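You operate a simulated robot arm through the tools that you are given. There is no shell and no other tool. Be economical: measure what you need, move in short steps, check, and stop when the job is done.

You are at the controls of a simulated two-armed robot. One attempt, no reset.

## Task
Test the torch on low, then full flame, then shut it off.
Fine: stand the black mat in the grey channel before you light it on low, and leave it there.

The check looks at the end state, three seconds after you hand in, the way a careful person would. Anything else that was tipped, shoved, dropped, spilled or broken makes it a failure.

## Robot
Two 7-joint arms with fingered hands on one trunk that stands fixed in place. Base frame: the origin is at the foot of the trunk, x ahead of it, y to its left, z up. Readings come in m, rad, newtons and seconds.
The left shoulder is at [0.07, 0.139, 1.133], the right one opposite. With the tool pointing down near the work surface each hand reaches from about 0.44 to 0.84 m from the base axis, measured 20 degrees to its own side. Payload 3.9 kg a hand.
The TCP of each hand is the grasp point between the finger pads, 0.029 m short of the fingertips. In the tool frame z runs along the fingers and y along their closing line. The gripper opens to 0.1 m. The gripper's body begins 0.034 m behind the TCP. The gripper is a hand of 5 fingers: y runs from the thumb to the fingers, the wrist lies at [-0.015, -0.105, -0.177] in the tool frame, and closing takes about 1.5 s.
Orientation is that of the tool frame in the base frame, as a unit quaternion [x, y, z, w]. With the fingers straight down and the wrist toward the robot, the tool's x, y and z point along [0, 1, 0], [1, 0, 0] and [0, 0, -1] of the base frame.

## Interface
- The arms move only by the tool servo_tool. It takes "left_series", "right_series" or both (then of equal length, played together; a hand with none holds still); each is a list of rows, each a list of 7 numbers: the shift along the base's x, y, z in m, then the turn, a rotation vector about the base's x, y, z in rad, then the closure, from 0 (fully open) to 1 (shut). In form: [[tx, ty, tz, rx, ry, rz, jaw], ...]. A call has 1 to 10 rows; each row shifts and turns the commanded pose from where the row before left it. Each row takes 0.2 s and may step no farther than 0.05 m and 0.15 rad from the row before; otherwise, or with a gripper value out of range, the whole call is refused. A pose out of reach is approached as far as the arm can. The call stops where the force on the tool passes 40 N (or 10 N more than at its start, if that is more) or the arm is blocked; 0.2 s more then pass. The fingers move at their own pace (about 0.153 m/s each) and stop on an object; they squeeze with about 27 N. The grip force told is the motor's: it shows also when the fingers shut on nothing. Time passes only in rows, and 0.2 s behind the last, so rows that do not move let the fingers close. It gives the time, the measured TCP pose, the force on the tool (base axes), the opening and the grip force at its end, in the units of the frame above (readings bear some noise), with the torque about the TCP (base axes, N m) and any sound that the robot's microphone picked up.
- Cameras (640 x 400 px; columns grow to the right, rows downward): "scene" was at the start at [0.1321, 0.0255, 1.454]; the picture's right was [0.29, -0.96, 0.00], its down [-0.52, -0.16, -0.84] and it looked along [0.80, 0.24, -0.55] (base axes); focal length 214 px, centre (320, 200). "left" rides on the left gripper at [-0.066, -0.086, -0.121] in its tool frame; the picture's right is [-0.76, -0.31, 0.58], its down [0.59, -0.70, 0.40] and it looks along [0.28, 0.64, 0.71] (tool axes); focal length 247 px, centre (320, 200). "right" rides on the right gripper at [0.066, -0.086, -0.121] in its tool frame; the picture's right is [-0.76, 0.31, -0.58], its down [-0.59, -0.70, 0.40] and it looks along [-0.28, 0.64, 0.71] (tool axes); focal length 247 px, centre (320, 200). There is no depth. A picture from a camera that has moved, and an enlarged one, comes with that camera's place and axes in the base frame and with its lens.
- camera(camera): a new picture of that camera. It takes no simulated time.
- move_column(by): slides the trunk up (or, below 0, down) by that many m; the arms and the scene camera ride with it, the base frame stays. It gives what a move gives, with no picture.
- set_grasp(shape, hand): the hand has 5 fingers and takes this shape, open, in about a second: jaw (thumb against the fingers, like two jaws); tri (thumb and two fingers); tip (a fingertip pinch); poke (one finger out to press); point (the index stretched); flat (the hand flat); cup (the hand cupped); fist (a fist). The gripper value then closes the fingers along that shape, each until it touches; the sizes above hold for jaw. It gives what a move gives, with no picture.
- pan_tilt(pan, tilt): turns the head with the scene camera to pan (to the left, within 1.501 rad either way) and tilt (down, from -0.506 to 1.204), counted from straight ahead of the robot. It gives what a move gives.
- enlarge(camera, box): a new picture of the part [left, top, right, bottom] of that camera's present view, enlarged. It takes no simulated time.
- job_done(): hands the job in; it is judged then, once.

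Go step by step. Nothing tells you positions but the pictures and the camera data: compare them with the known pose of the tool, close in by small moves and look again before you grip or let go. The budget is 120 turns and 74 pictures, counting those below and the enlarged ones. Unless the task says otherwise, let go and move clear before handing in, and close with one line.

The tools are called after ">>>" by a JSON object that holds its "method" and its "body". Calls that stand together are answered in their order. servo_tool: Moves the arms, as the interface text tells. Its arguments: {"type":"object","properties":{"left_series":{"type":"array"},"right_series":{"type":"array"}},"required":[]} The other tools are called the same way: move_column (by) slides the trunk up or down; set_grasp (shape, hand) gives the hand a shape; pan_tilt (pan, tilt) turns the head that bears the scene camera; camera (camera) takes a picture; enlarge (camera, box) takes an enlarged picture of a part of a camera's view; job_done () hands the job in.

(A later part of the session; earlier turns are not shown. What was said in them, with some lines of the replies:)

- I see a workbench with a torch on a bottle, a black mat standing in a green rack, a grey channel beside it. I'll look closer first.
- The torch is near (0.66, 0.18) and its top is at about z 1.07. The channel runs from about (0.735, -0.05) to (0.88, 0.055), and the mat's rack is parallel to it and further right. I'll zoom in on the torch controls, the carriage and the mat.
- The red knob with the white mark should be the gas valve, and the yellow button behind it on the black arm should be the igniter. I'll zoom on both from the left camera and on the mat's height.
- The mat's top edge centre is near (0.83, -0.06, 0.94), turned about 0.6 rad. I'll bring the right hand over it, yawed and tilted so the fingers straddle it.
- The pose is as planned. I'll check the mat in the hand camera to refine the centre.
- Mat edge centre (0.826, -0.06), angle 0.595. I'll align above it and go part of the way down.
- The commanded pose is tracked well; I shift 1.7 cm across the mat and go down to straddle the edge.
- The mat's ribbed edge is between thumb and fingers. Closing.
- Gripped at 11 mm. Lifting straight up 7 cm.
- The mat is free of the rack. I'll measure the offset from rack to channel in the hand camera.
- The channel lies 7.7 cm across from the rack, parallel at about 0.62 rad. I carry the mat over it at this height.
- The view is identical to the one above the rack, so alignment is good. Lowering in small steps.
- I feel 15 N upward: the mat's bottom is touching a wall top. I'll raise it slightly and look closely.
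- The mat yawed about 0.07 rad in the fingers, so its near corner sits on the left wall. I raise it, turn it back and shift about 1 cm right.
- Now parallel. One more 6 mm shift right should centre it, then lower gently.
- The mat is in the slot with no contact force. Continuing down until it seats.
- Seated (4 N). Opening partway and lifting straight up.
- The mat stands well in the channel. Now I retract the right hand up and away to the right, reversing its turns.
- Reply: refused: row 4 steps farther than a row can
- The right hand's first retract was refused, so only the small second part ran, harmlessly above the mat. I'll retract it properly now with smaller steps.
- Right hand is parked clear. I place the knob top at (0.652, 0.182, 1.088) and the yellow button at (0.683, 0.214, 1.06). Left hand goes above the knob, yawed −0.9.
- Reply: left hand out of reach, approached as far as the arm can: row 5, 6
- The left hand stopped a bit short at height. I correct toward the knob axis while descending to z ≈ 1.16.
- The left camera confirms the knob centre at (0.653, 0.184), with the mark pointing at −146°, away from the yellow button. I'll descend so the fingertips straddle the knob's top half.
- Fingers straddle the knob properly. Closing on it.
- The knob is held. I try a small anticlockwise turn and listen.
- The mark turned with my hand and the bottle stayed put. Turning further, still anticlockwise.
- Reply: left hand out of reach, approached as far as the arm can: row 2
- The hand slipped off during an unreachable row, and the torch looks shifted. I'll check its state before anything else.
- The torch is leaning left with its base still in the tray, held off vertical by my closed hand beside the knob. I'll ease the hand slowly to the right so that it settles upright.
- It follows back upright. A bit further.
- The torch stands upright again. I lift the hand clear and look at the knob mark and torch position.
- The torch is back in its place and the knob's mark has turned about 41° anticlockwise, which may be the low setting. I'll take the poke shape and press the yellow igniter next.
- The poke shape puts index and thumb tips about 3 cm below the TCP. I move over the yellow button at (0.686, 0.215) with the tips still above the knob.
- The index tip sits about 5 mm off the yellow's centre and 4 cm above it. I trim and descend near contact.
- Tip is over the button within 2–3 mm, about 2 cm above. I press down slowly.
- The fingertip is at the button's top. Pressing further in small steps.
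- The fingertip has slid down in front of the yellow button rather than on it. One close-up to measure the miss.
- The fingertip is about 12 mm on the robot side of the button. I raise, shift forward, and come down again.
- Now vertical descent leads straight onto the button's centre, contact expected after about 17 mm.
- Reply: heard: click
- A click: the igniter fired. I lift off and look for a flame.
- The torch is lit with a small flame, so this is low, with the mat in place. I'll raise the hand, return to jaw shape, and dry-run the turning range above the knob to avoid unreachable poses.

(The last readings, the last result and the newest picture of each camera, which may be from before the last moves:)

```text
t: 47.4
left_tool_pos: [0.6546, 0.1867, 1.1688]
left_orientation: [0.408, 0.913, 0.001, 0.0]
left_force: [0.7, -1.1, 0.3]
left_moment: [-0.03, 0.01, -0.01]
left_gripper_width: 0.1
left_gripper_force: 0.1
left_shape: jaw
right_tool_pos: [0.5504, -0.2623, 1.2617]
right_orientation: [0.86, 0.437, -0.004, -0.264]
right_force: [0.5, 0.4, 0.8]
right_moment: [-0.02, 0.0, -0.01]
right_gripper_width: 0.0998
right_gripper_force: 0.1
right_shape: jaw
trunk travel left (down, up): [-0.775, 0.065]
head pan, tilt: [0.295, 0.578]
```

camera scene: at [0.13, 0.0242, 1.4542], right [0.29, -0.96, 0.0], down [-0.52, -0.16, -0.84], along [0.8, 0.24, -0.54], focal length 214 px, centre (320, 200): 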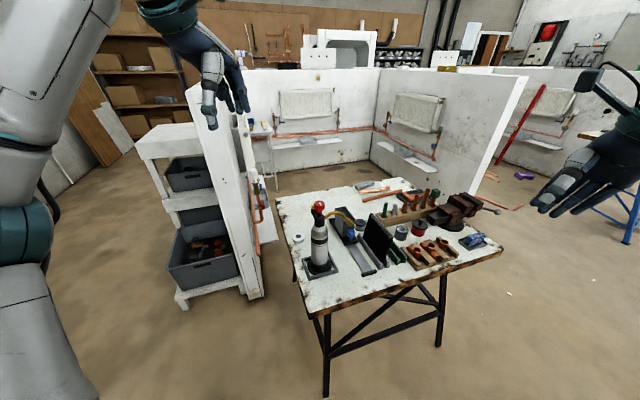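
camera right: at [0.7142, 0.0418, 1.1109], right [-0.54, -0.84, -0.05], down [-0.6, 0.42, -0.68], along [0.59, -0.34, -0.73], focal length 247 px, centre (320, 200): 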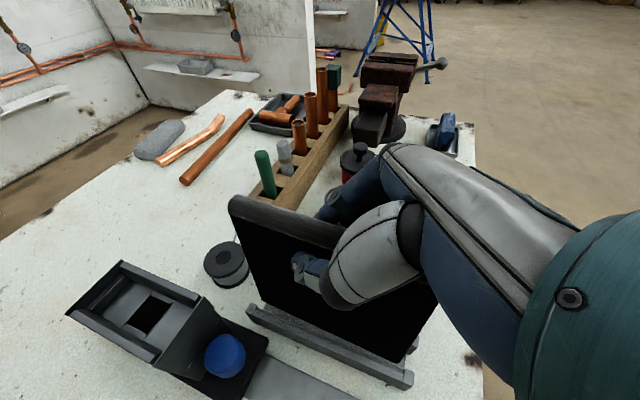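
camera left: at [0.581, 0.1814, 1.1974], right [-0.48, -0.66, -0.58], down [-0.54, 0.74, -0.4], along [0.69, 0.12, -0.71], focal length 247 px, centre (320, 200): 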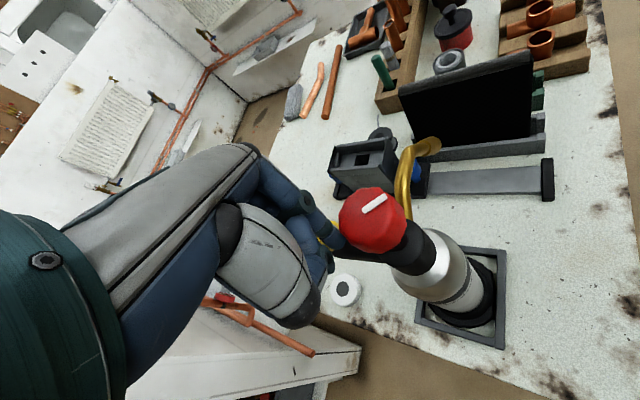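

No reach problem over that range. I turn back, descend around the knob and check before gripping.

>>> {"method": "servo_tool", "body": {"left_series": [[-0.001, -0.001, 0, 0, 0, -0.14, 0], [0, 0, 0, 0, 0, -0.14, 0], [0, 0, 0, 0, 0, -0.14, 0], [0, 0, 0, 0, 0, -0.14, 0], [0, 0, 0, 0, 0, -0.14, 0], [0, 0, 0, 0, 0, -0.14, 0], [0, 0, 0, 0, 0, -0.1, 0], [0, 0, -0.03, 0, 0, 0, 0], [0, 0, -0.03, 0, 0, 0, 0.2], [0, 0, -0.014, 0, 0, 0, 0.3]]}}

>>> {"method": "enlarge", "body": {"camera": "scene", "box": [288, 170, 384, 230]}}

```text
t: 49.6
left_tool_pos: [0.6551, 0.1875, 1.0951]
left_orientation: [0.777, 0.629, 0.001, 0.0]
left_force: [0.2, 0.0, 0.1]
left_moment: [-0.03, 0.01, 0.01]
left_gripper_width: 0.0701
left_gripper_force: 0.1
left_shape: jaw
right_tool_pos: [0.5507, -0.2619, 1.261]
right_orientation: [0.86, 0.437, -0.003, -0.263]
right_force: [0.5, -0.8, -0.3]
right_moment: [0.02, 0.02, -0.03]
right_gripper_width: 0.0998
right_gripper_force: 0.1
right_shape: jaw
trunk travel left (down, up): [-0.775, 0.065]
head pan, tilt: [0.295, 0.578]
```

```text
6.67 times, centred on (336, 200) of scene
camera zoom: at [0.132, 0.0255, 1.454], right [0.29, -0.96, 0.0], down [-0.52, -0.16, -0.84], along [0.8, 0.24, -0.55], focal length 1430 px, centre (213, 200)
```

zoom: 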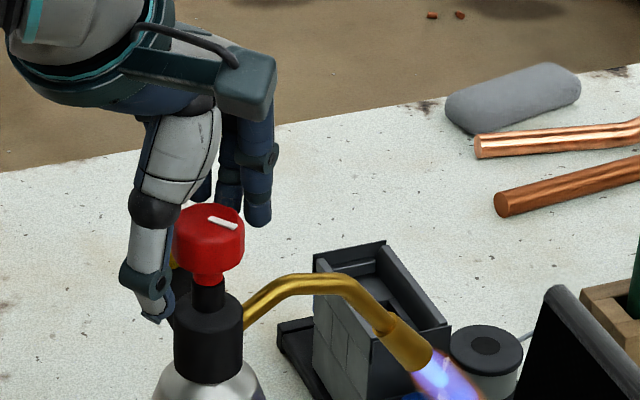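

The knob lies between thumb and fingers. Closing gently.

>>> {"method": "servo_tool", "body": {"left_series": [[-0.001, -0.002, 0, 0, 0, 0, 0.5], [0, 0, 0, 0, 0, 0, 0.6], [0, 0, 0, 0, 0, 0, 0.7], [0, 0, 0, 0, 0, 0, 0.8], [0, 0, 0, 0, 0, 0, 0.9], [0, 0, 0, 0, 0, 0, 1]]}}

```text
t: 51.0
left_tool_pos: [0.6541, 0.1854, 1.0924]
left_orientation: [0.777, 0.629, 0.0, -0.001]
left_force: [-0.1, 1.3, -0.3]
left_moment: [-0.02, -0.05, 0.03]
left_gripper_width: 0.0237
left_gripper_force: 27.2
left_shape: jaw
right_tool_pos: [0.5516, -0.2616, 1.2607]
right_orientation: [0.86, 0.437, -0.003, -0.263]
right_force: [-1.0, -0.1, 0.7]
right_moment: [0.03, 0.01, 0.03]
right_gripper_width: 0.0996
right_gripper_force: 0.2
right_shape: jaw
trunk travel left (down, up): [-0.775, 0.065]
head pan, tilt: [0.295, 0.578]
```

Gripped the same way as before. I turn it anticlockwise toward full in small steps.

>>> {"method": "servo_tool", "body": {"left_series": [[0, 0, 0, 0, 0, 0.08, 1], [0, 0, 0, 0, 0, 0.08, 1], [0, 0, 0, 0, 0, 0.08, 1], [0, 0, 0, 0, 0, 0.08, 1], [0, 0, 0, 0, 0, 0, 1]]}}

>>> {"method": "enlarge", "body": {"camera": "scene", "box": [288, 170, 400, 240]}}

```text
t: 52.2
left_tool_pos: [0.6546, 0.186, 1.0915]
left_orientation: [0.666, 0.746, -0.001, 0.0]
left_force: [0.4, -1.0, -0.6]
left_moment: [-0.01, -0.08, -0.04]
left_gripper_width: 0.0238
left_gripper_force: 27.1
left_shape: jaw
right_tool_pos: [0.5515, -0.2621, 1.2619]
right_orientation: [0.86, 0.437, -0.004, -0.264]
right_force: [0.3, -0.4, -0.5]
right_moment: [-0.01, 0.02, 0.01]
right_gripper_width: 0.0999
right_gripper_force: 0.0
right_shape: jaw
trunk travel left (down, up): [-0.775, 0.065]
head pan, tilt: [0.295, 0.578]
```

```text
5.71 times, centred on (344, 205) of scene
camera zoom: at [0.1334, 0.0261, 1.4538], right [0.29, -0.96, 0.0], down [-0.52, -0.16, -0.84], along [0.8, 0.24, -0.55], focal length 1226 px, centre (183, 171)
```

zoom: 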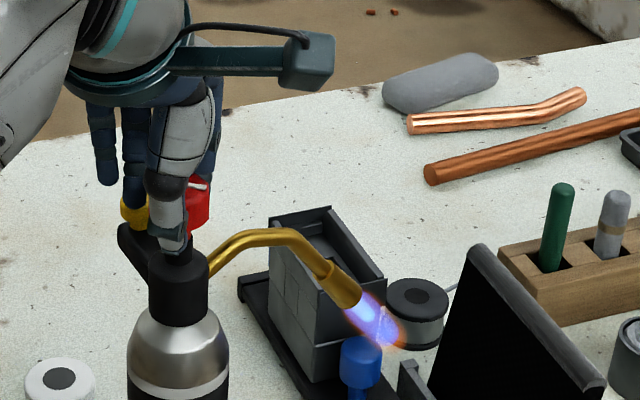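

The torch stays upright and the knob turns; the flame is still modest. Turning on.

>>> {"method": "servo_tool", "body": {"left_series": [[0, 0, 0, 0, 0, 0.08, 1], [0, 0, 0, 0, 0, 0.08, 1], [0, 0, 0, 0, 0, 0.08, 1], [0, 0, 0, 0, 0, 0.08, 1], [0, 0, 0, 0, 0, 0.08, 1], [0, 0, 0, 0, 0, 0.08, 1], [0, 0, 0, 0, 0, 0.08, 1], [0, 0, 0, 0, 0, 0, 1]]}}

>>> {"method": "enlarge", "body": {"camera": "scene", "box": [288, 170, 400, 240]}}

```text
t: 54.0
left_tool_pos: [0.6542, 0.1838, 1.0926]
left_orientation: [0.435, 0.9, 0.0, -0.001]
left_force: [0.7, 0.2, -0.6]
left_moment: [0.05, -0.09, 0.02]
left_gripper_width: 0.0234
left_gripper_force: 26.9
left_shape: jaw
right_tool_pos: [0.5524, -0.2615, 1.2615]
right_orientation: [0.86, 0.436, -0.003, -0.264]
right_force: [0.8, 0.2, 0.7]
right_moment: [-0.04, -0.02, 0.02]
right_gripper_width: 0.0999
right_gripper_force: 0.0
right_shape: jaw
trunk travel left (down, up): [-0.775, 0.065]
head pan, tilt: [0.295, 0.578]
```

```text
5.71 times, centred on (344, 205) of scene
camera zoom: at [0.1334, 0.0261, 1.4538], right [0.29, -0.96, 0.0], down [-0.52, -0.16, -0.84], along [0.8, 0.24, -0.55], focal length 1226 px, centre (183, 171)
```

zoom: 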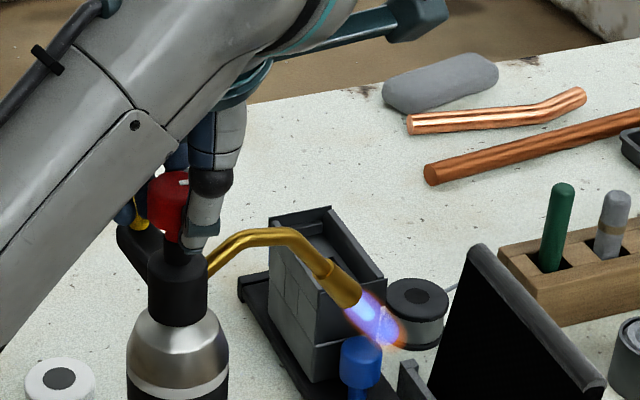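

The flame is still the low one after about 90°, with no stop felt. I'll regrip: open, rise, turn the hand back.

>>> {"method": "servo_tool", "body": {"left_series": [[0, 0, 0, 0, 0, 0, 0.7], [0, 0, 0, 0, 0, 0, 0.3], [0, 0, 0, 0, 0, 0, 0.3], [0, 0, 0.02, 0, 0, 0, 0.3], [0, 0, 0.03, 0, 0, 0, 0.2], [0, 0, 0.024, 0, 0, 0, 0.2]]}}

>>> {"method": "servo_tool", "body": {"left_series": [[0, 0, 0, 0, 0, -0.125, 0.2], [0, 0, 0, 0, 0, -0.125, 0.2], [0, 0, 0, 0, 0, -0.125, 0.2], [0, 0, 0, 0, 0, -0.125, 0.2], [0, 0, 0, 0, 0, -0.125, 0.2], [0, 0, 0, 0, 0, -0.125, 0.2], [0, 0, 0, 0, 0, -0.125, 0.2], [0, 0, 0, 0, 0, 0, 0.2]]}}

>>> {"method": "enlarge", "body": {"camera": "scene", "box": [288, 170, 400, 240]}}

```text
t: 55.4
left_tool_pos: [0.6527, 0.1838, 1.1678]
left_orientation: [0.435, 0.9, 0.0, 0.0]
left_force: [0.4, 0.7, -0.5]
left_moment: [-0.01, 0.01, 0.02]
left_gripper_width: 0.0796
left_gripper_force: 0.0
left_shape: jaw
right_tool_pos: [0.5514, -0.2617, 1.2612]
right_orientation: [0.86, 0.437, -0.003, -0.264]
right_force: [-0.5, 0.6, -0.2]
right_moment: [0.05, 0.0, -0.01]
right_gripper_width: 0.0998
right_gripper_force: 0.0
right_shape: jaw
trunk travel left (down, up): [-0.775, 0.065]
head pan, tilt: [0.295, 0.578]
```

```text
t: 57.2
left_tool_pos: [0.654, 0.1833, 1.1668]
left_orientation: [0.777, 0.63, 0.0, 0.0]
left_force: [0.2, -0.8, -0.1]
left_moment: [0.0, 0.0, 0.01]
left_gripper_width: 0.0795
left_gripper_force: 0.0
left_shape: jaw
right_tool_pos: [0.5505, -0.2636, 1.2602]
right_orientation: [0.86, 0.437, -0.004, -0.263]
right_force: [-0.3, -0.7, -0.4]
right_moment: [0.05, -0.01, 0.02]
right_gripper_width: 0.1
right_gripper_force: 0.1
right_shape: jaw
trunk travel left (down, up): [-0.775, 0.065]
head pan, tilt: [0.295, 0.578]
```

```text
5.71 times, centred on (344, 205) of scene
camera zoom: at [0.1321, 0.0253, 1.454], right [0.29, -0.96, 0.0], down [-0.52, -0.16, -0.84], along [0.8, 0.24, -0.55], focal length 1226 px, centre (183, 171)
```

zoom: 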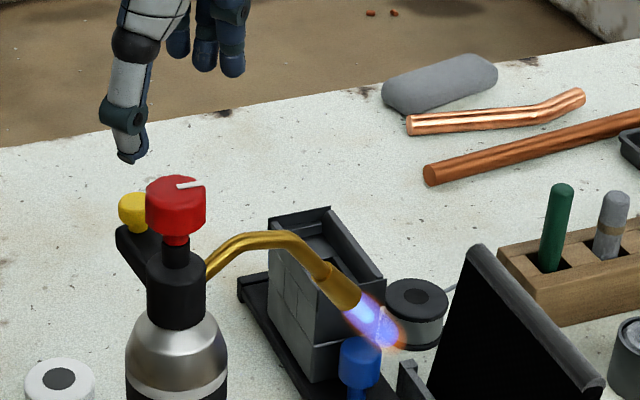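

The mark has turned about 86° in total and the torch is undisturbed. Regripping for another turn.

>>> {"method": "servo_tool", "body": {"left_series": [[0, 0.0015, -0.03, 0, 0, 0, 0.2], [0, 0, -0.03, 0, 0, 0, 0.3], [0, 0, -0.014, 0, 0, 0, 0.3], [0, 0, 0, 0, 0, 0, 0.5], [0, 0, 0, 0, 0, 0, 0.6], [0, 0, 0, 0, 0, 0, 0.7], [0, 0, 0, 0, 0, 0, 0.8], [0, 0, 0, 0, 0, 0, 0.9], [0, 0, 0, 0, 0, 0, 1], [0, 0, 0, 0, 0, 0, 1]]}}

```text
t: 59.4
left_tool_pos: [0.654, 0.1877, 1.0932]
left_orientation: [0.776, 0.631, 0.0, 0.0]
left_force: [0.9, 0.4, 0.5]
left_moment: [-0.05, -0.12, 0.05]
left_gripper_width: 0.0222
left_gripper_force: 27.4
left_shape: jaw
right_tool_pos: [0.5517, -0.2619, 1.2608]
right_orientation: [0.86, 0.437, -0.003, -0.264]
right_force: [0.3, 0.3, 0.1]
right_moment: [-0.02, -0.02, -0.01]
right_gripper_width: 0.1001
right_gripper_force: 0.1
right_shape: jaw
trunk travel left (down, up): [-0.775, 0.065]
head pan, tilt: [0.295, 0.578]
```

>>> {"method": "servo_tool", "body": {"left_series": [[0, 0, 0, 0, 0, 0.08, 1], [0, 0, 0, 0, 0, 0.08, 1], [0, 0, 0, 0, 0, 0.08, 1], [0, 0, 0, 0, 0, 0.08, 1], [0, 0, 0, 0, 0, 0.08, 1], [0, 0, 0, 0, 0, 0, 1]]}}

```text
t: 60.8
left_tool_pos: [0.6552, 0.186, 1.0934]
left_orientation: [0.635, 0.773, -0.001, 0.0]
left_force: [-0.4, 0.4, -0.8]
left_moment: [0.0, -0.12, 0.02]
left_gripper_width: 0.0218
left_gripper_force: 27.2
left_shape: jaw
right_tool_pos: [0.5518, -0.2609, 1.2603]
right_orientation: [0.86, 0.436, -0.003, -0.264]
right_force: [-0.9, -0.2, 1.0]
right_moment: [0.04, -0.02, 0.0]
right_gripper_width: 0.0997
right_gripper_force: 0.1
right_shape: jaw
trunk travel left (down, up): [-0.775, 0.065]
head pan, tilt: [0.295, 0.578]
```

>>> {"method": "servo_tool", "body": {"left_series": [[0, 0, 0, 0, 0, 0.08, 1], [0, 0, 0, 0, 0, 0.08, 1], [0, 0, 0, 0, 0, 0.08, 1], [0, 0, 0, 0, 0, 0.08, 1], [0, 0, 0, 0, 0, 0.08, 1], [0, 0, 0, 0, 0, 0.06, 1], [0, 0, 0, 0, 0, 0, 1]]}}

>>> {"method": "enlarge", "body": {"camera": "scene", "box": [288, 170, 400, 240]}}

```text
t: 62.4
left_tool_pos: [0.6552, 0.1861, 1.092]
left_orientation: [0.442, 0.897, 0.0, 0.0]
left_force: [0.5, 0.0, -0.4]
left_moment: [0.03, -0.11, -0.03]
left_gripper_width: 0.0218
left_gripper_force: 26.8
left_shape: jaw
right_tool_pos: [0.5516, -0.2612, 1.2604]
right_orientation: [0.86, 0.437, -0.004, -0.264]
right_force: [0.3, -0.1, -0.4]
right_moment: [0.05, 0.01, 0.01]
right_gripper_width: 0.0999
right_gripper_force: 0.0
right_shape: jaw
trunk travel left (down, up): [-0.775, 0.065]
head pan, tilt: [0.295, 0.578]
```

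```text
5.71 times, centred on (344, 205) of scene
camera zoom: at [0.1334, 0.0261, 1.4538], right [0.29, -0.96, 0.0], down [-0.52, -0.16, -0.84], along [0.8, 0.24, -0.55], focal length 1226 px, centre (183, 171)
```

zoom: 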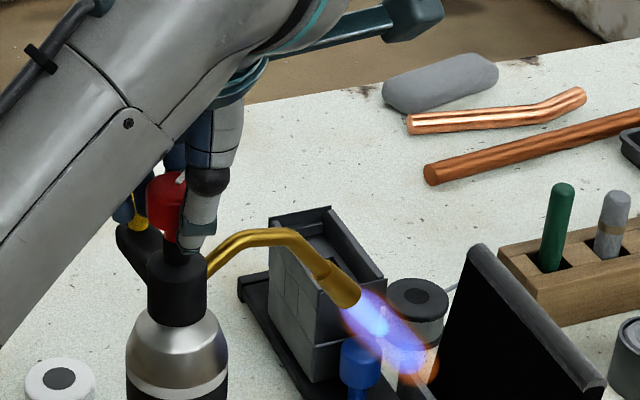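

The flame is now much longer, reaching the mat. To be sure that it is full, I regrip once more and turn until the stop or another 45°.

>>> {"method": "servo_tool", "body": {"left_series": [[0, 0, 0, 0, 0, 0, 0.7], [0, 0, 0, 0, 0, 0, 0.3], [0, 0, 0, 0, 0, 0, 0.3], [0, 0, 0.02, 0, 0, 0, 0.3], [0, 0, 0.03, 0, 0, 0, 0.2], [0, 0, 0.024, 0, 0, 0, 0.2]]}}

>>> {"method": "servo_tool", "body": {"left_series": [[0, 0, 0, 0, 0, -0.125, 0.2], [0, 0, 0, 0, 0, -0.125, 0.2], [0, 0, 0, 0, 0, -0.125, 0.2], [0, 0, 0, 0, 0, -0.125, 0.2], [0, 0, 0, 0, 0, -0.125, 0.2], [0, 0, 0, 0, 0, -0.125, 0.2], [0, 0, 0, 0, 0, -0.105, 0.2], [0, 0, 0, 0, 0, 0, 0.2]]}}

>>> {"method": "servo_tool", "body": {"left_series": [[0, 0, -0.03, 0, 0, 0, 0.2], [0, 0, -0.03, 0, 0, 0, 0.3], [0, 0, -0.014, 0, 0, 0, 0.3], [0, 0, 0, 0, 0, 0, 0.5], [0, 0, 0, 0, 0, 0, 0.6], [0, 0, 0, 0, 0, 0, 0.7], [0, 0, 0, 0, 0, 0, 0.8], [0, 0, 0, 0, 0, 0, 0.9], [0, 0, 0, 0, 0, 0, 1], [0, 0, 0, 0, 0, 0, 1]]}}

>>> {"method": "servo_tool", "body": {"left_series": [[0, 0, 0, 0, 0, 0.08, 1], [0, 0, 0, 0, 0, 0.08, 1], [0, 0, 0, 0, 0, 0.08, 1], [0, 0, 0, 0, 0, 0, 1]]}}

```text
t: 63.8
left_tool_pos: [0.6516, 0.1854, 1.169]
left_orientation: [0.442, 0.897, 0.0, -0.001]
left_force: [0.3, 0.1, 0.3]
left_moment: [0.03, 0.0, 0.02]
left_gripper_width: 0.0796
left_gripper_force: 0.0
left_shape: jaw
right_tool_pos: [0.5503, -0.2627, 1.2611]
right_orientation: [0.86, 0.437, -0.003, -0.263]
right_force: [-0.3, 0.7, 0.8]
right_moment: [-0.06, -0.01, -0.01]
right_gripper_width: 0.1001
right_gripper_force: 0.1
right_shape: jaw
trunk travel left (down, up): [-0.775, 0.065]
head pan, tilt: [0.295, 0.578]
```

```text
t: 65.6
left_tool_pos: [0.6532, 0.185, 1.1668]
left_orientation: [0.775, 0.632, 0.0, 0.0]
left_force: [0.7, -0.4, -0.5]
left_moment: [0.01, 0.01, 0.02]
left_gripper_width: 0.0794
left_gripper_force: 0.0
left_shape: jaw
right_tool_pos: [0.5508, -0.2612, 1.2616]
right_orientation: [0.86, 0.437, -0.005, -0.264]
right_force: [-0.1, -0.5, -0.5]
right_moment: [-0.01, -0.01, 0.0]
right_gripper_width: 0.1003
right_gripper_force: 0.1
right_shape: jaw
trunk travel left (down, up): [-0.775, 0.065]
head pan, tilt: [0.295, 0.578]
```

```text
t: 67.8
left_tool_pos: [0.6543, 0.1851, 1.0944]
left_orientation: [0.774, 0.633, 0.0, 0.0]
left_force: [-0.1, 0.0, 1.0]
left_moment: [-0.01, -0.05, -0.03]
left_gripper_width: 0.0224
left_gripper_force: 27.4
left_shape: jaw
right_tool_pos: [0.5521, -0.2621, 1.2615]
right_orientation: [0.86, 0.437, -0.003, -0.264]
right_force: [-0.4, -0.6, 0.3]
right_moment: [-0.01, -0.01, -0.02]
right_gripper_width: 0.0999
right_gripper_force: 0.1
right_shape: jaw
trunk travel left (down, up): [-0.775, 0.065]
head pan, tilt: [0.295, 0.578]
```

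```text
t: 68.8
left_tool_pos: [0.6535, 0.1845, 1.0936]
left_orientation: [0.693, 0.721, 0.0, -0.001]
left_force: [-0.3, 0.3, -0.3]
left_moment: [0.02, -0.1, -0.02]
left_gripper_width: 0.0226
left_gripper_force: 26.9
left_shape: jaw
right_tool_pos: [0.5507, -0.2626, 1.2614]
right_orientation: [0.86, 0.436, -0.004, -0.264]
right_force: [0.4, 0.0, 0.7]
right_moment: [0.01, 0.0, 0.01]
right_gripper_width: 0.0997
right_gripper_force: 0.1
right_shape: jaw
trunk travel left (down, up): [-0.775, 0.065]
head pan, tilt: [0.295, 0.578]
```

No stop yet. Turning further with the rest of this grip.

>>> {"method": "servo_tool", "body": {"left_series": [[0, 0, 0, 0, 0, 0.08, 1], [0, 0, 0, 0, 0, 0.08, 1], [0, 0, 0, 0, 0, 0.08, 1], [0, 0, 0, 0, 0, 0.08, 1], [0, 0, 0, 0, 0, 0, 1]]}}

>>> {"method": "servo_tool", "body": {"left_series": [[0, 0, 0, 0, 0, 0.08, 1], [0, 0, 0, 0, 0, 0.08, 1], [0, 0, 0, 0, 0, 0.08, 1], [0, 0, 0, 0, 0, 0.06, 1], [0, 0, 0, 0, 0, 0, 1]]}}

>>> {"method": "enlarge", "body": {"camera": "scene", "box": [288, 170, 400, 240]}}

```text
t: 70.0
left_tool_pos: [0.6528, 0.186, 1.0927]
left_orientation: [0.569, 0.823, 0.0, 0.0]
left_force: [0.5, -2.1, 0.7]
left_moment: [-0.12, -0.18, -0.21]
left_gripper_width: 0.022
left_gripper_force: 26.7
left_shape: jaw
right_tool_pos: [0.5517, -0.262, 1.2607]
right_orientation: [0.86, 0.436, -0.004, -0.264]
right_force: [-0.5, -0.2, -0.7]
right_moment: [0.0, 0.04, 0.03]
right_gripper_width: 0.0998
right_gripper_force: 0.1
right_shape: jaw
trunk travel left (down, up): [-0.775, 0.065]
head pan, tilt: [0.295, 0.578]
```

```text
t: 71.2
left_tool_pos: [0.6539, 0.1856, 1.0924]
left_orientation: [0.44, 0.898, 0.0, -0.001]
left_force: [0.3, -0.3, -0.6]
left_moment: [-0.12, -0.2, -0.26]
left_gripper_width: 0.0207
left_gripper_force: 26.8
left_shape: jaw
right_tool_pos: [0.5521, -0.2621, 1.2607]
right_orientation: [0.86, 0.437, -0.004, -0.264]
right_force: [-0.2, -1.1, 0.7]
right_moment: [0.0, 0.02, -0.01]
right_gripper_width: 0.0997
right_gripper_force: 0.1
right_shape: jaw
trunk travel left (down, up): [-0.775, 0.065]
head pan, tilt: [0.295, 0.578]
```

```text
5.71 times, centred on (344, 205) of scene
camera zoom: at [0.1329, 0.0255, 1.4539], right [0.29, -0.96, 0.0], down [-0.52, -0.16, -0.84], along [0.8, 0.24, -0.55], focal length 1226 px, centre (183, 171)
```

zoom: 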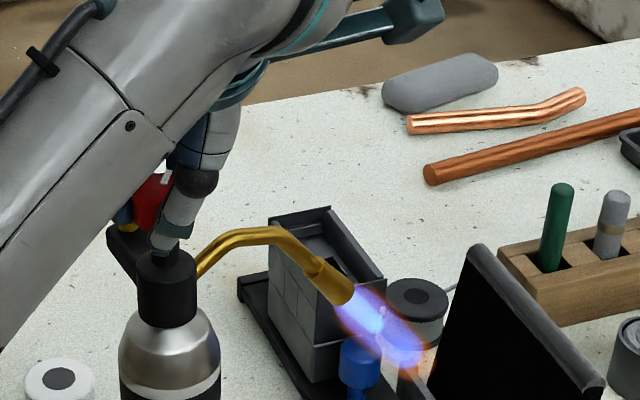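

Full flame, and I feel the end stop (−0.26 N m). Now I turn clockwise to shut off, easing the strain on the torch first.

>>> {"method": "servo_tool", "body": {"left_series": [[0, 0, 0, 0, 0, -0.08, 1], [0, 0, 0, 0, 0, -0.08, 1], [0, 0, 0, 0, 0, -0.08, 1], [0, 0, 0, 0, 0, -0.08, 1], [0, 0, 0, 0, 0, 0, 1]]}}

>>> {"method": "servo_tool", "body": {"left_series": [[0, 0, 0, 0, 0, -0.08, 1], [0, 0, 0, 0, 0, -0.08, 1], [0, 0, 0, 0, 0, -0.08, 1], [0, 0, 0, 0, 0, -0.08, 1], [0, 0, 0, 0, 0, -0.08, 1], [0, 0, 0, 0, 0, -0.08, 1], [0, 0, 0, 0, 0, -0.05, 1], [0, 0, 0, 0, 0, 0, 1]]}}

```text
t: 72.4
left_tool_pos: [0.6556, 0.1863, 1.0934]
left_orientation: [0.579, 0.816, 0.0, 0.0]
left_force: [0.6, -0.5, -0.2]
left_moment: [-0.11, -0.02, -0.03]
left_gripper_width: 0.0213
left_gripper_force: 27.3
left_shape: jaw
right_tool_pos: [0.5526, -0.2617, 1.2608]
right_orientation: [0.86, 0.436, -0.003, -0.264]
right_force: [0.5, 0.5, 0.1]
right_moment: [0.02, 0.01, 0.02]
right_gripper_width: 0.0998
right_gripper_force: 0.1
right_shape: jaw
trunk travel left (down, up): [-0.775, 0.065]
head pan, tilt: [0.295, 0.578]
```

```text
t: 74.2
left_tool_pos: [0.6557, 0.1871, 1.0922]
left_orientation: [0.771, 0.637, 0.0, 0.0]
left_force: [0.3, 0.0, -0.4]
left_moment: [-0.09, -0.02, 0.0]
left_gripper_width: 0.0214
left_gripper_force: 26.7
left_shape: jaw
right_tool_pos: [0.5526, -0.262, 1.2595]
right_orientation: [0.86, 0.437, -0.004, -0.264]
right_force: [-0.1, -0.4, -0.6]
right_moment: [0.01, -0.01, 0.01]
right_gripper_width: 0.1003
right_gripper_force: 0.1
right_shape: jaw
trunk travel left (down, up): [-0.775, 0.065]
head pan, tilt: [0.295, 0.578]
```

Turning smoothly and free. Regrip: open, rise, turn the hand back, descend, close.

>>> {"method": "servo_tool", "body": {"left_series": [[0, 0, 0, 0, 0, 0, 0.8], [0, 0, 0, 0, 0, 0, 0.6], [0, 0, 0, 0, 0, 0, 0.3], [0, 0, 0, 0, 0, 0, 0.3], [0, 0, 0.02, 0, 0, 0, 0.3], [0, 0, 0.03, 0, 0, 0, 0.2], [0, 0, 0.024, 0, 0, 0, 0.2]]}}

>>> {"method": "servo_tool", "body": {"left_series": [[0, 0, 0, 0, 0, 0.125, 0.2], [0, 0, 0, 0, 0, 0.125, 0.2], [0, 0, 0, 0, 0, 0.125, 0.2], [0, 0, 0, 0, 0, 0.125, 0.2], [0, 0, 0, 0, 0, 0.125, 0.2], [0, 0, 0, 0, 0, 0.125, 0.2], [0, 0, 0, 0, 0, 0.1, 0.2], [0, 0, 0, 0, 0, 0, 0.2]]}}

>>> {"method": "enlarge", "body": {"camera": "scene", "box": [280, 180, 408, 280]}}

```text
t: 75.8
left_tool_pos: [0.6545, 0.184, 1.1682]
left_orientation: [0.771, 0.637, -0.001, 0.0]
left_force: [0.2, -0.7, 0.5]
left_moment: [0.01, 0.02, -0.01]
left_gripper_width: 0.0798
left_gripper_force: 0.1
left_shape: jaw
right_tool_pos: [0.5502, -0.2621, 1.261]
right_orientation: [0.86, 0.436, -0.003, -0.264]
right_force: [0.5, -0.5, -0.4]
right_moment: [-0.01, 0.02, -0.03]
right_gripper_width: 0.0997
right_gripper_force: 0.0
right_shape: jaw
trunk travel left (down, up): [-0.775, 0.065]
head pan, tilt: [0.295, 0.578]
```

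```text
t: 77.6
left_tool_pos: [0.6534, 0.1858, 1.167]
left_orientation: [0.439, 0.898, 0.0, 0.0]
left_force: [-0.3, 0.2, 0.2]
left_moment: [-0.01, -0.01, -0.03]
left_gripper_width: 0.0798
left_gripper_force: 0.1
left_shape: jaw
right_tool_pos: [0.5509, -0.261, 1.2605]
right_orientation: [0.86, 0.437, -0.003, -0.263]
right_force: [0.3, 0.0, 0.0]
right_moment: [-0.01, 0.0, 0.02]
right_gripper_width: 0.0998
right_gripper_force: 0.1
right_shape: jaw
trunk travel left (down, up): [-0.775, 0.065]
head pan, tilt: [0.295, 0.578]
```

```text
4.00 times, centred on (344, 230) of scene
camera zoom: at [0.1321, 0.0258, 1.454], right [0.29, -0.96, 0.0], down [-0.52, -0.16, -0.84], along [0.8, 0.24, -0.55], focal length 858 px, centre (224, 80)
```

zoom: 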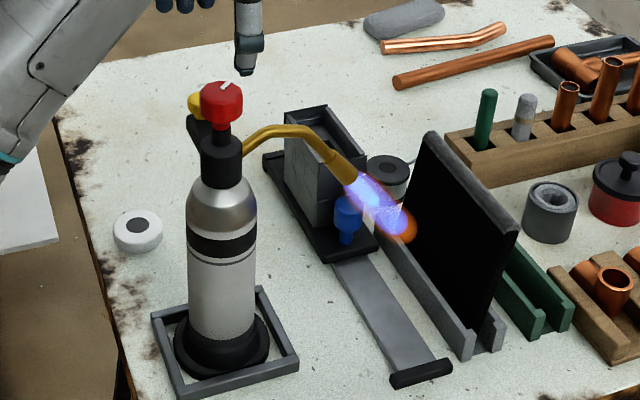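

The torch stands straight and the mark is at about −5°, so roughly 141° more clockwise to the off position. Next grip and turn.

>>> {"method": "servo_tool", "body": {"left_series": [[0, 0, -0.03, 0, 0, 0, 0.2], [0, 0, -0.03, 0, 0, 0, 0.3], [0, 0, -0.014, 0, 0, 0, 0.3], [0, 0, 0, 0, 0, 0, 0.5], [0, 0, 0, 0, 0, 0, 0.6], [0, 0, 0, 0, 0, 0, 0.7], [0, 0, 0, 0, 0, 0, 0.8], [0, 0, 0, 0, 0, 0, 0.9], [0, 0, 0, 0, 0, 0, 1], [0, 0, 0, 0, 0, 0, 1]]}}

>>> {"method": "servo_tool", "body": {"left_series": [[0, 0, 0, 0, 0, -0.09, 1], [0, 0, 0, 0, 0, -0.09, 1], [0, 0, 0, 0, 0, -0.09, 1], [0, 0, 0, 0, 0, -0.09, 1], [0, 0, 0, 0, 0, -0.09, 1], [0, 0, 0, 0, 0, -0.09, 1], [0, 0, 0, 0, 0, -0.09, 1], [0, 0, 0, 0, 0, -0.09, 1], [0, 0, 0, 0, 0, -0.09, 1], [0, 0, 0, 0, 0, -0.045, 1]]}}

```text
t: 79.8
left_tool_pos: [0.6544, 0.1853, 1.0924]
left_orientation: [0.44, 0.898, -0.001, -0.001]
left_force: [-0.4, 1.0, 0.3]
left_moment: [0.06, -0.08, 0.03]
left_gripper_width: 0.0237
left_gripper_force: 26.9
left_shape: jaw
right_tool_pos: [0.5518, -0.2625, 1.2607]
right_orientation: [0.86, 0.437, -0.004, -0.264]
right_force: [1.0, 0.2, 0.6]
right_moment: [0.01, 0.0, -0.02]
right_gripper_width: 0.1
right_gripper_force: 0.0
right_shape: jaw
trunk travel left (down, up): [-0.775, 0.065]
head pan, tilt: [0.295, 0.578]
```

```text
t: 82.0
left_tool_pos: [0.6544, 0.186, 1.0931]
left_orientation: [0.773, 0.634, 0.0, -0.001]
left_force: [0.4, 0.3, -0.7]
left_moment: [0.01, -0.06, 0.05]
left_gripper_width: 0.0237
left_gripper_force: 26.9
left_shape: jaw
right_tool_pos: [0.5542, -0.2614, 1.2602]
right_orientation: [0.86, 0.437, -0.004, -0.264]
right_force: [0.5, -0.4, 0.1]
right_moment: [0.02, -0.01, 0.03]
right_gripper_width: 0.0998
right_gripper_force: 0.1
right_shape: jaw
trunk travel left (down, up): [-0.775, 0.065]
head pan, tilt: [0.295, 0.578]
```

The mark should be near −54° now. Another regrip cycle.

>>> {"method": "servo_tool", "body": {"left_series": [[0, 0, 0, 0, 0, 0, 0.8], [0, 0, 0, 0, 0, 0, 0.6], [0, 0, 0, 0, 0, 0, 0.3], [0, 0, 0, 0, 0, 0, 0.3], [0, 0, 0.02, 0, 0, 0, 0.3], [0, 0, 0.03, 0, 0, 0, 0.2], [0, 0, 0.024, 0, 0, 0, 0.2]]}}

>>> {"method": "servo_tool", "body": {"left_series": [[0, 0, 0, 0, 0, 0.125, 0.2], [0, 0, 0, 0, 0, 0.125, 0.2], [0, 0, 0, 0, 0, 0.125, 0.2], [0, 0, 0, 0, 0, 0.125, 0.2], [0, 0, 0, 0, 0, 0.125, 0.2], [0, 0, 0, 0, 0, 0.125, 0.2], [0, 0, 0, 0, 0, 0.105, 0.2], [0, 0, 0, 0, 0, 0, 0.2]]}}

>>> {"method": "servo_tool", "body": {"left_series": [[0, 0, -0.03, 0, 0, 0, 0.2], [0, 0, -0.03, 0, 0, 0, 0.3], [0, 0, -0.014, 0, 0, 0, 0.3], [0, 0, 0, 0, 0, 0, 0.5], [0, 0, 0, 0, 0, 0, 0.6], [0, 0, 0, 0, 0, 0, 0.7], [0, 0, 0, 0, 0, 0, 0.8], [0, 0, 0, 0, 0, 0, 0.9], [0, 0, 0, 0, 0, 0, 1], [0, 0, 0, 0, 0, 0, 1]]}}

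>>> {"method": "servo_tool", "body": {"left_series": [[0, 0, 0, 0, 0, -0.09, 1], [0, 0, 0, 0, 0, -0.09, 1], [0, 0, 0, 0, 0, -0.09, 1], [0, 0, 0, 0, 0, -0.09, 1], [0, 0, 0, 0, 0, -0.09, 1], [0, 0, 0, 0, 0, -0.09, 1], [0, 0, 0, 0, 0, -0.09, 1], [0, 0, 0, 0, 0, -0.09, 1], [0, 0, 0, 0, 0, -0.09, 1], [0, 0, 0, 0, 0, -0.045, 1]]}}

```text
t: 83.6
left_tool_pos: [0.6535, 0.1864, 1.1682]
left_orientation: [0.773, 0.634, 0.0, 0.0]
left_force: [-0.6, 0.2, -0.5]
left_moment: [-0.01, -0.01, 0.01]
left_gripper_width: 0.0799
left_gripper_force: 0.1
left_shape: jaw
right_tool_pos: [0.5511, -0.2622, 1.2616]
right_orientation: [0.86, 0.436, -0.003, -0.264]
right_force: [0.0, -0.1, 0.7]
right_moment: [0.01, -0.02, -0.02]
right_gripper_width: 0.1
right_gripper_force: 0.0
right_shape: jaw
trunk travel left (down, up): [-0.775, 0.065]
head pan, tilt: [0.295, 0.578]
```

```text
t: 85.4
left_tool_pos: [0.6533, 0.1848, 1.1681]
left_orientation: [0.44, 0.898, 0.0, 0.001]
left_force: [0.1, -0.3, -0.5]
left_moment: [0.04, 0.0, 0.01]
left_gripper_width: 0.0798
left_gripper_force: 0.1
left_shape: jaw
right_tool_pos: [0.5509, -0.261, 1.2612]
right_orientation: [0.86, 0.437, -0.003, -0.263]
right_force: [-0.7, -0.2, 0.3]
right_moment: [-0.01, 0.0, 0.03]
right_gripper_width: 0.0997
right_gripper_force: 0.1
right_shape: jaw
trunk travel left (down, up): [-0.775, 0.065]
head pan, tilt: [0.295, 0.578]
```

```text
t: 87.6
left_tool_pos: [0.6548, 0.1853, 1.0925]
left_orientation: [0.44, 0.898, -0.001, -0.001]
left_force: [-0.5, -0.7, -0.7]
left_moment: [0.05, -0.06, 0.02]
left_gripper_width: 0.0243
left_gripper_force: 26.9
left_shape: jaw
right_tool_pos: [0.5503, -0.2623, 1.2616]
right_orientation: [0.859, 0.438, -0.003, -0.264]
right_force: [-0.1, 0.6, -0.1]
right_moment: [0.01, 0.0, 0.0]
right_gripper_width: 0.0999
right_gripper_force: 0.0
right_shape: jaw
trunk travel left (down, up): [-0.775, 0.065]
head pan, tilt: [0.295, 0.578]
```

```text
t: 89.8
left_tool_pos: [0.6533, 0.186, 1.0919]
left_orientation: [0.775, 0.632, 0.0, 0.0]
left_force: [0.6, 0.2, -0.6]
left_moment: [-0.05, -0.04, -0.01]
left_gripper_width: 0.0242
left_gripper_force: 27.1
left_shape: jaw
right_tool_pos: [0.5517, -0.2621, 1.2609]
right_orientation: [0.86, 0.436, -0.003, -0.264]
right_force: [0.2, 0.4, 0.3]
right_moment: [0.01, -0.03, 0.01]
right_gripper_width: 0.1
right_gripper_force: 0.1
right_shape: jaw
trunk travel left (down, up): [-0.775, 0.065]
head pan, tilt: [0.295, 0.578]
```

The mark should be near −103°. A third regrip, then the last turn in small pieces until I feel the off stop.

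>>> {"method": "servo_tool", "body": {"left_series": [[0, 0, 0, 0, 0, 0, 0.8], [0, 0, 0, 0, 0, 0, 0.6], [0, 0, 0, 0, 0, 0, 0.3], [0, 0, 0, 0, 0, 0, 0.3], [0, 0, 0.02, 0, 0, 0, 0.3], [0, 0, 0.03, 0, 0, 0, 0.2], [0, 0, 0.024, 0, 0, 0, 0.2]]}}

>>> {"method": "servo_tool", "body": {"left_series": [[0, 0, 0, 0, 0, 0.125, 0.2], [0, 0, 0, 0, 0, 0.125, 0.2], [0, 0, 0, 0, 0, 0.125, 0.2], [0, 0, 0, 0, 0, 0.125, 0.2], [0, 0, 0, 0, 0, 0.125, 0.2], [0, 0, 0, 0, 0, 0.125, 0.2], [0, 0, 0, 0, 0, 0.105, 0.2], [0, 0, 0, 0, 0, 0, 0.2]]}}

>>> {"method": "servo_tool", "body": {"left_series": [[0, 0, -0.03, 0, 0, 0, 0.2], [0, 0, -0.03, 0, 0, 0, 0.3], [0, 0, -0.014, 0, 0, 0, 0.3], [0, 0, 0, 0, 0, 0, 0.5], [0, 0, 0, 0, 0, 0, 0.6], [0, 0, 0, 0, 0, 0, 0.7], [0, 0, 0, 0, 0, 0, 0.8], [0, 0, 0, 0, 0, 0, 0.9], [0, 0, 0, 0, 0, 0, 1], [0, 0, 0, 0, 0, 0, 1]]}}

>>> {"method": "servo_tool", "body": {"left_series": [[0, 0, 0, 0, 0, -0.09, 1], [0, 0, 0, 0, 0, -0.09, 1], [0, 0, 0, 0, 0, -0.09, 1], [0, 0, 0, 0, 0, -0.09, 1], [0, 0, 0, 0, 0, -0.09, 1], [0, 0, 0, 0, 0, -0.06, 1]]}}

```text
t: 91.4
left_tool_pos: [0.655, 0.1851, 1.1671]
left_orientation: [0.773, 0.634, 0.0, -0.001]
left_force: [0.0, -0.5, 0.0]
left_moment: [0.0, -0.03, 0.0]
left_gripper_width: 0.0797
left_gripper_force: 0.1
left_shape: jaw
right_tool_pos: [0.5505, -0.2621, 1.2607]
right_orientation: [0.86, 0.436, -0.004, -0.263]
right_force: [0.4, 0.1, -0.2]
right_moment: [-0.01, 0.01, 0.01]
right_gripper_width: 0.1002
right_gripper_force: 0.0
right_shape: jaw
trunk travel left (down, up): [-0.775, 0.065]
head pan, tilt: [0.295, 0.578]
```

```text
t: 93.2
left_tool_pos: [0.6535, 0.1871, 1.1682]
left_orientation: [0.44, 0.898, 0.0, 0.0]
left_force: [1.2, 0.4, 0.2]
left_moment: [0.03, 0.02, -0.01]
left_gripper_width: 0.0796
left_gripper_force: 0.1
left_shape: jaw
right_tool_pos: [0.5519, -0.2609, 1.2613]
right_orientation: [0.86, 0.437, -0.003, -0.264]
right_force: [-1.1, -0.4, 0.1]
right_moment: [0.01, -0.03, 0.02]
right_gripper_width: 0.1001
right_gripper_force: 0.1
right_shape: jaw
trunk travel left (down, up): [-0.775, 0.065]
head pan, tilt: [0.295, 0.578]
```

```text
t: 95.4
left_tool_pos: [0.654, 0.1858, 1.0941]
left_orientation: [0.441, 0.898, 0.0, 0.0]
left_force: [-0.8, -0.1, 0.3]
left_moment: [0.0, -0.02, 0.01]
left_gripper_width: 0.0251
left_gripper_force: 27.0
left_shape: jaw
right_tool_pos: [0.5508, -0.2632, 1.2606]
right_orientation: [0.86, 0.437, -0.004, -0.264]
right_force: [0.7, -0.5, -0.4]
right_moment: [-0.01, 0.05, 0.01]
right_gripper_width: 0.0999
right_gripper_force: 0.0
right_shape: jaw
trunk travel left (down, up): [-0.775, 0.065]
head pan, tilt: [0.295, 0.578]
```

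```text
t: 96.8
left_tool_pos: [0.6529, 0.187, 1.0935]
left_orientation: [0.653, 0.757, 0.0, 0.001]
left_force: [-1.0, -0.1, 0.8]
left_moment: [-0.04, 0.01, -0.01]
left_gripper_width: 0.0252
left_gripper_force: 27.1
left_shape: jaw
right_tool_pos: [0.5509, -0.2627, 1.2608]
right_orientation: [0.86, 0.437, -0.003, -0.263]
right_force: [0.2, -0.1, 0.0]
right_moment: [-0.02, -0.03, 0.03]
right_gripper_width: 0.1001
right_gripper_force: 0.1
right_shape: jaw
trunk travel left (down, up): [-0.775, 0.065]
head pan, tilt: [0.295, 0.578]
```

>>> {"method": "servo_tool", "body": {"left_series": [[0, 0, 0, 0, 0, -0.06, 1], [0, 0, 0, 0, 0, -0.06, 1], [0, 0, 0, 0, 0, -0.06, 1], [0, 0, 0, 0, 0, 0, 1]]}}

```text
t: 97.8
left_tool_pos: [0.6517, 0.1858, 1.0944]
left_orientation: [0.719, 0.695, 0.0, 0.001]
left_force: [-1.0, 1.0, 0.3]
left_moment: [-0.01, -0.01, 0.07]
left_gripper_width: 0.0253
left_gripper_force: 27.0
left_shape: jaw
right_tool_pos: [0.5518, -0.2619, 1.2625]
right_orientation: [0.86, 0.437, -0.003, -0.263]
right_force: [0.2, -0.1, 0.8]
right_moment: [-0.01, 0.01, -0.02]
right_gripper_width: 0.1001
right_gripper_force: 0.1
right_shape: jaw
trunk travel left (down, up): [-0.775, 0.065]
head pan, tilt: [0.295, 0.578]
```

>>> {"method": "servo_tool", "body": {"left_series": [[0, 0, 0, 0, 0, -0.04, 1], [0, 0, 0, 0, 0, -0.04, 1], [0, 0, 0, 0, 0, 0, 1]]}}

```text
t: 98.6
left_tool_pos: [0.6531, 0.1871, 1.094]
left_orientation: [0.746, 0.666, -0.001, 0.0]
left_force: [-0.6, 0.0, 0.7]
left_moment: [-0.02, 0.01, 0.0]
left_gripper_width: 0.0251
left_gripper_force: 27.2
left_shape: jaw
right_tool_pos: [0.5506, -0.2621, 1.2614]
right_orientation: [0.86, 0.437, -0.003, -0.264]
right_force: [-0.8, -0.6, -0.5]
right_moment: [-0.02, -0.04, -0.03]
right_gripper_width: 0.1
right_gripper_force: 0.0
right_shape: jaw
trunk travel left (down, up): [-0.775, 0.065]
head pan, tilt: [0.295, 0.578]
```

>>> {"method": "servo_tool", "body": {"left_series": [[0, 0, 0, 0, 0, -0.05, 1], [0, 0, 0, 0, 0, -0.05, 1], [0, 0, 0, 0, 0, 0, 1]]}}

```text
t: 99.4
left_tool_pos: [0.6519, 0.1867, 1.0928]
left_orientation: [0.779, 0.628, 0.0, 0.0]
left_force: [-1.4, -0.3, -0.9]
left_moment: [0.0, -0.05, 0.09]
left_gripper_width: 0.0254
left_gripper_force: 27.2
left_shape: jaw
right_tool_pos: [0.5507, -0.2626, 1.2614]
right_orientation: [0.86, 0.437, -0.003, -0.262]
right_force: [0.6, -0.8, -0.5]
right_moment: [0.0, 0.0, -0.03]
right_gripper_width: 0.0999
right_gripper_force: 0.1
right_shape: jaw
trunk travel left (down, up): [-0.775, 0.065]
head pan, tilt: [0.295, 0.578]
```

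Torque is beginning to rise (0.09). To be sure that it's fully shut I regrip once more and press against the stop lightly.

>>> {"method": "servo_tool", "body": {"left_series": [[0, 0, 0, 0, 0, 0, 0.8], [0, 0, 0, 0, 0, 0, 0.6], [0, 0, 0, 0, 0, 0, 0.3], [0, 0, 0, 0, 0, 0, 0.3], [0, 0, 0.02, 0, 0, 0, 0.3], [0, 0, 0.03, 0, 0, 0, 0.2], [0, 0, 0.024, 0, 0, 0, 0.2]]}}

>>> {"method": "servo_tool", "body": {"left_series": [[0, 0, 0, 0, 0, 0.125, 0.2], [0, 0, 0, 0, 0, 0.125, 0.2], [0, 0, 0, 0, 0, 0.125, 0.2], [0, 0, 0, 0, 0, 0.125, 0.2], [0, 0, 0, 0, 0, 0, 0.2]]}}

>>> {"method": "servo_tool", "body": {"left_series": [[0, 0, -0.03, 0, 0, 0, 0.2], [0, 0, -0.03, 0, 0, 0, 0.3], [0, 0, -0.014, 0, 0, 0, 0.3], [0, 0, 0, 0, 0, 0, 0.5], [0, 0, 0, 0, 0, 0, 0.6], [0, 0, 0, 0, 0, 0, 0.7], [0, 0, 0, 0, 0, 0, 0.8], [0, 0, 0, 0, 0, 0, 0.9], [0, 0, 0, 0, 0, 0, 1], [0, 0, 0, 0, 0, 0, 1]]}}

>>> {"method": "servo_tool", "body": {"left_series": [[0, 0, 0, 0, 0, -0.05, 1], [0, 0, 0, 0, 0, -0.05, 1], [0, 0, 0, 0, 0, 0, 1]]}}

```text
t: 101.0
left_tool_pos: [0.6528, 0.1839, 1.1672]
left_orientation: [0.778, 0.628, -0.001, 0.0]
left_force: [-0.4, -0.8, -0.1]
left_moment: [-0.02, -0.01, -0.05]
left_gripper_width: 0.0797
left_gripper_force: 0.0
left_shape: jaw
right_tool_pos: [0.5496, -0.2621, 1.2614]
right_orientation: [0.86, 0.437, -0.003, -0.263]
right_force: [0.2, 0.2, -0.4]
right_moment: [0.03, 0.0, 0.03]
right_gripper_width: 0.0998
right_gripper_force: 0.1
right_shape: jaw
trunk travel left (down, up): [-0.775, 0.065]
head pan, tilt: [0.295, 0.578]
```

```text
t: 102.2
left_tool_pos: [0.6544, 0.1863, 1.1681]
left_orientation: [0.598, 0.801, 0.0, -0.001]
left_force: [0.1, 0.4, 0.1]
left_moment: [-0.02, 0.02, -0.01]
left_gripper_width: 0.0797
left_gripper_force: 0.0
left_shape: jaw
right_tool_pos: [0.5497, -0.2616, 1.2611]
right_orientation: [0.86, 0.437, -0.004, -0.263]
right_force: [0.0, 0.6, 0.0]
right_moment: [-0.01, 0.02, 0.0]
right_gripper_width: 0.0999
right_gripper_force: 0.0
right_shape: jaw
trunk travel left (down, up): [-0.775, 0.065]
head pan, tilt: [0.295, 0.578]
```

```text
t: 104.4
left_tool_pos: [0.6544, 0.1864, 1.094]
left_orientation: [0.598, 0.801, -0.001, -0.001]
left_force: [-0.8, -0.4, 0.0]
left_moment: [0.0, -0.03, 0.01]
left_gripper_width: 0.0243
left_gripper_force: 26.7
left_shape: jaw
right_tool_pos: [0.5515, -0.2626, 1.2603]
right_orientation: [0.86, 0.437, -0.004, -0.264]
right_force: [-0.4, 0.3, -0.4]
right_moment: [-0.02, 0.01, 0.0]
right_gripper_width: 0.0999
right_gripper_force: 0.1
right_shape: jaw
trunk travel left (down, up): [-0.775, 0.065]
head pan, tilt: [0.295, 0.578]
```

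```text
t: 105.2
left_tool_pos: [0.6537, 0.1849, 1.0928]
left_orientation: [0.638, 0.77, -0.001, -0.001]
left_force: [-0.1, 0.6, -0.1]
left_moment: [0.0, -0.04, 0.12]
left_gripper_width: 0.0239
left_gripper_force: 26.7
left_shape: jaw
right_tool_pos: [0.5518, -0.262, 1.2602]
right_orientation: [0.86, 0.437, -0.004, -0.263]
right_force: [0.9, -0.5, -0.1]
right_moment: [0.0, 0.0, 0.0]
right_gripper_width: 0.0999
right_gripper_force: 0.1
right_shape: jaw
trunk travel left (down, up): [-0.775, 0.065]
head pan, tilt: [0.295, 0.578]
```

>>> {"method": "servo_tool", "body": {"left_series": [[0, 0, 0, 0, 0, -0.05, 1], [0, 0, 0, 0, 0, 0, 1]]}}

```text
t: 105.8
left_tool_pos: [0.6531, 0.1867, 1.0926]
left_orientation: [0.657, 0.754, -0.001, 0.0]
left_force: [-1.0, 0.2, 0.3]
left_moment: [0.01, -0.02, 0.1]
left_gripper_width: 0.0236
left_gripper_force: 27.0
left_shape: jaw
right_tool_pos: [0.5517, -0.2612, 1.2596]
right_orientation: [0.86, 0.437, -0.003, -0.263]
right_force: [0.0, 0.4, -0.1]
right_moment: [0.02, 0.02, 0.02]
right_gripper_width: 0.0999
right_gripper_force: 0.1
right_shape: jaw
trunk travel left (down, up): [-0.775, 0.065]
head pan, tilt: [0.295, 0.578]
```

Steady opposing torque, so this is the off stop. I release, rise and move the hand clear.

>>> {"method": "servo_tool", "body": {"left_series": [[0, 0, 0, 0, 0, 0, 0.8], [0, 0, 0, 0, 0, 0, 0.6], [0, 0, 0, 0, 0, 0, 0.3], [0, 0, 0, 0, 0, 0, 0.3], [0, 0, 0.02, 0, 0, 0, 0.3], [0, 0, 0.03, 0, 0, 0, 0.2], [0, 0, 0.04, 0, 0, 0, 0], [-0.02, 0.01, 0.04, 0, 0, 0, 0], [-0.03, 0.02, 0.03, 0, 0, 0, 0], [-0.03, 0.02, 0.02, 0, 0, 0, 0]]}}

>>> {"method": "enlarge", "body": {"camera": "scene", "box": [280, 180, 408, 280]}}

```text
t: 108.0
left_tool_pos: [0.5723, 0.2368, 1.2764]
left_orientation: [0.658, 0.753, 0.001, 0.0]
left_force: [0.3, -0.3, 0.0]
left_moment: [-0.03, 0.02, -0.03]
left_gripper_width: 0.0995
left_gripper_force: 0.1
left_shape: jaw
right_tool_pos: [0.5496, -0.2612, 1.262]
right_orientation: [0.86, 0.437, -0.003, -0.263]
right_force: [0.3, 0.4, 0.3]
right_moment: [-0.04, 0.01, -0.03]
right_gripper_width: 0.1
right_gripper_force: 0.1
right_shape: jaw
trunk travel left (down, up): [-0.775, 0.065]
head pan, tilt: [0.295, 0.578]
```

```text
4.00 times, centred on (344, 230) of scene
camera zoom: at [0.1304, 0.0263, 1.4541], right [0.29, -0.96, 0.0], down [-0.52, -0.16, -0.84], along [0.8, 0.24, -0.55], focal length 858 px, centre (224, 80)
```

zoom: 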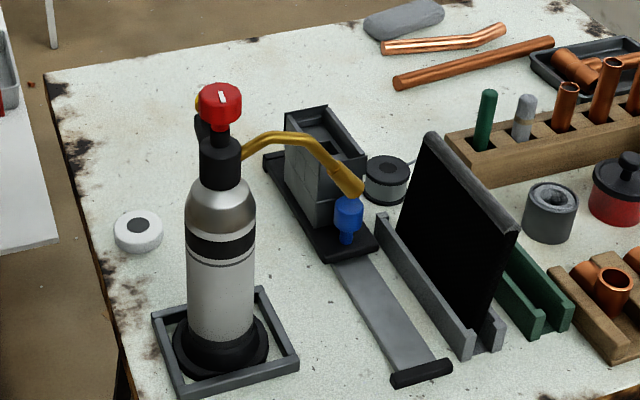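

The flame is out, the knob is back at its off position, the torch stands in its tray and the mat stands in the grey channel. Both hands are clear, so I'm handing in.

>>> {"method": "job_done", "body": {}}

```text
The job is handed in.
```

I stood the mat in the grey channel and left it there, lit the torch on low, ran it up to full flame, and shut it off. While I was first opening the valve, before lighting, my hand slipped and tilted the torch, which I set upright again. It ended upright in its tray but turned a few degrees from where it started.
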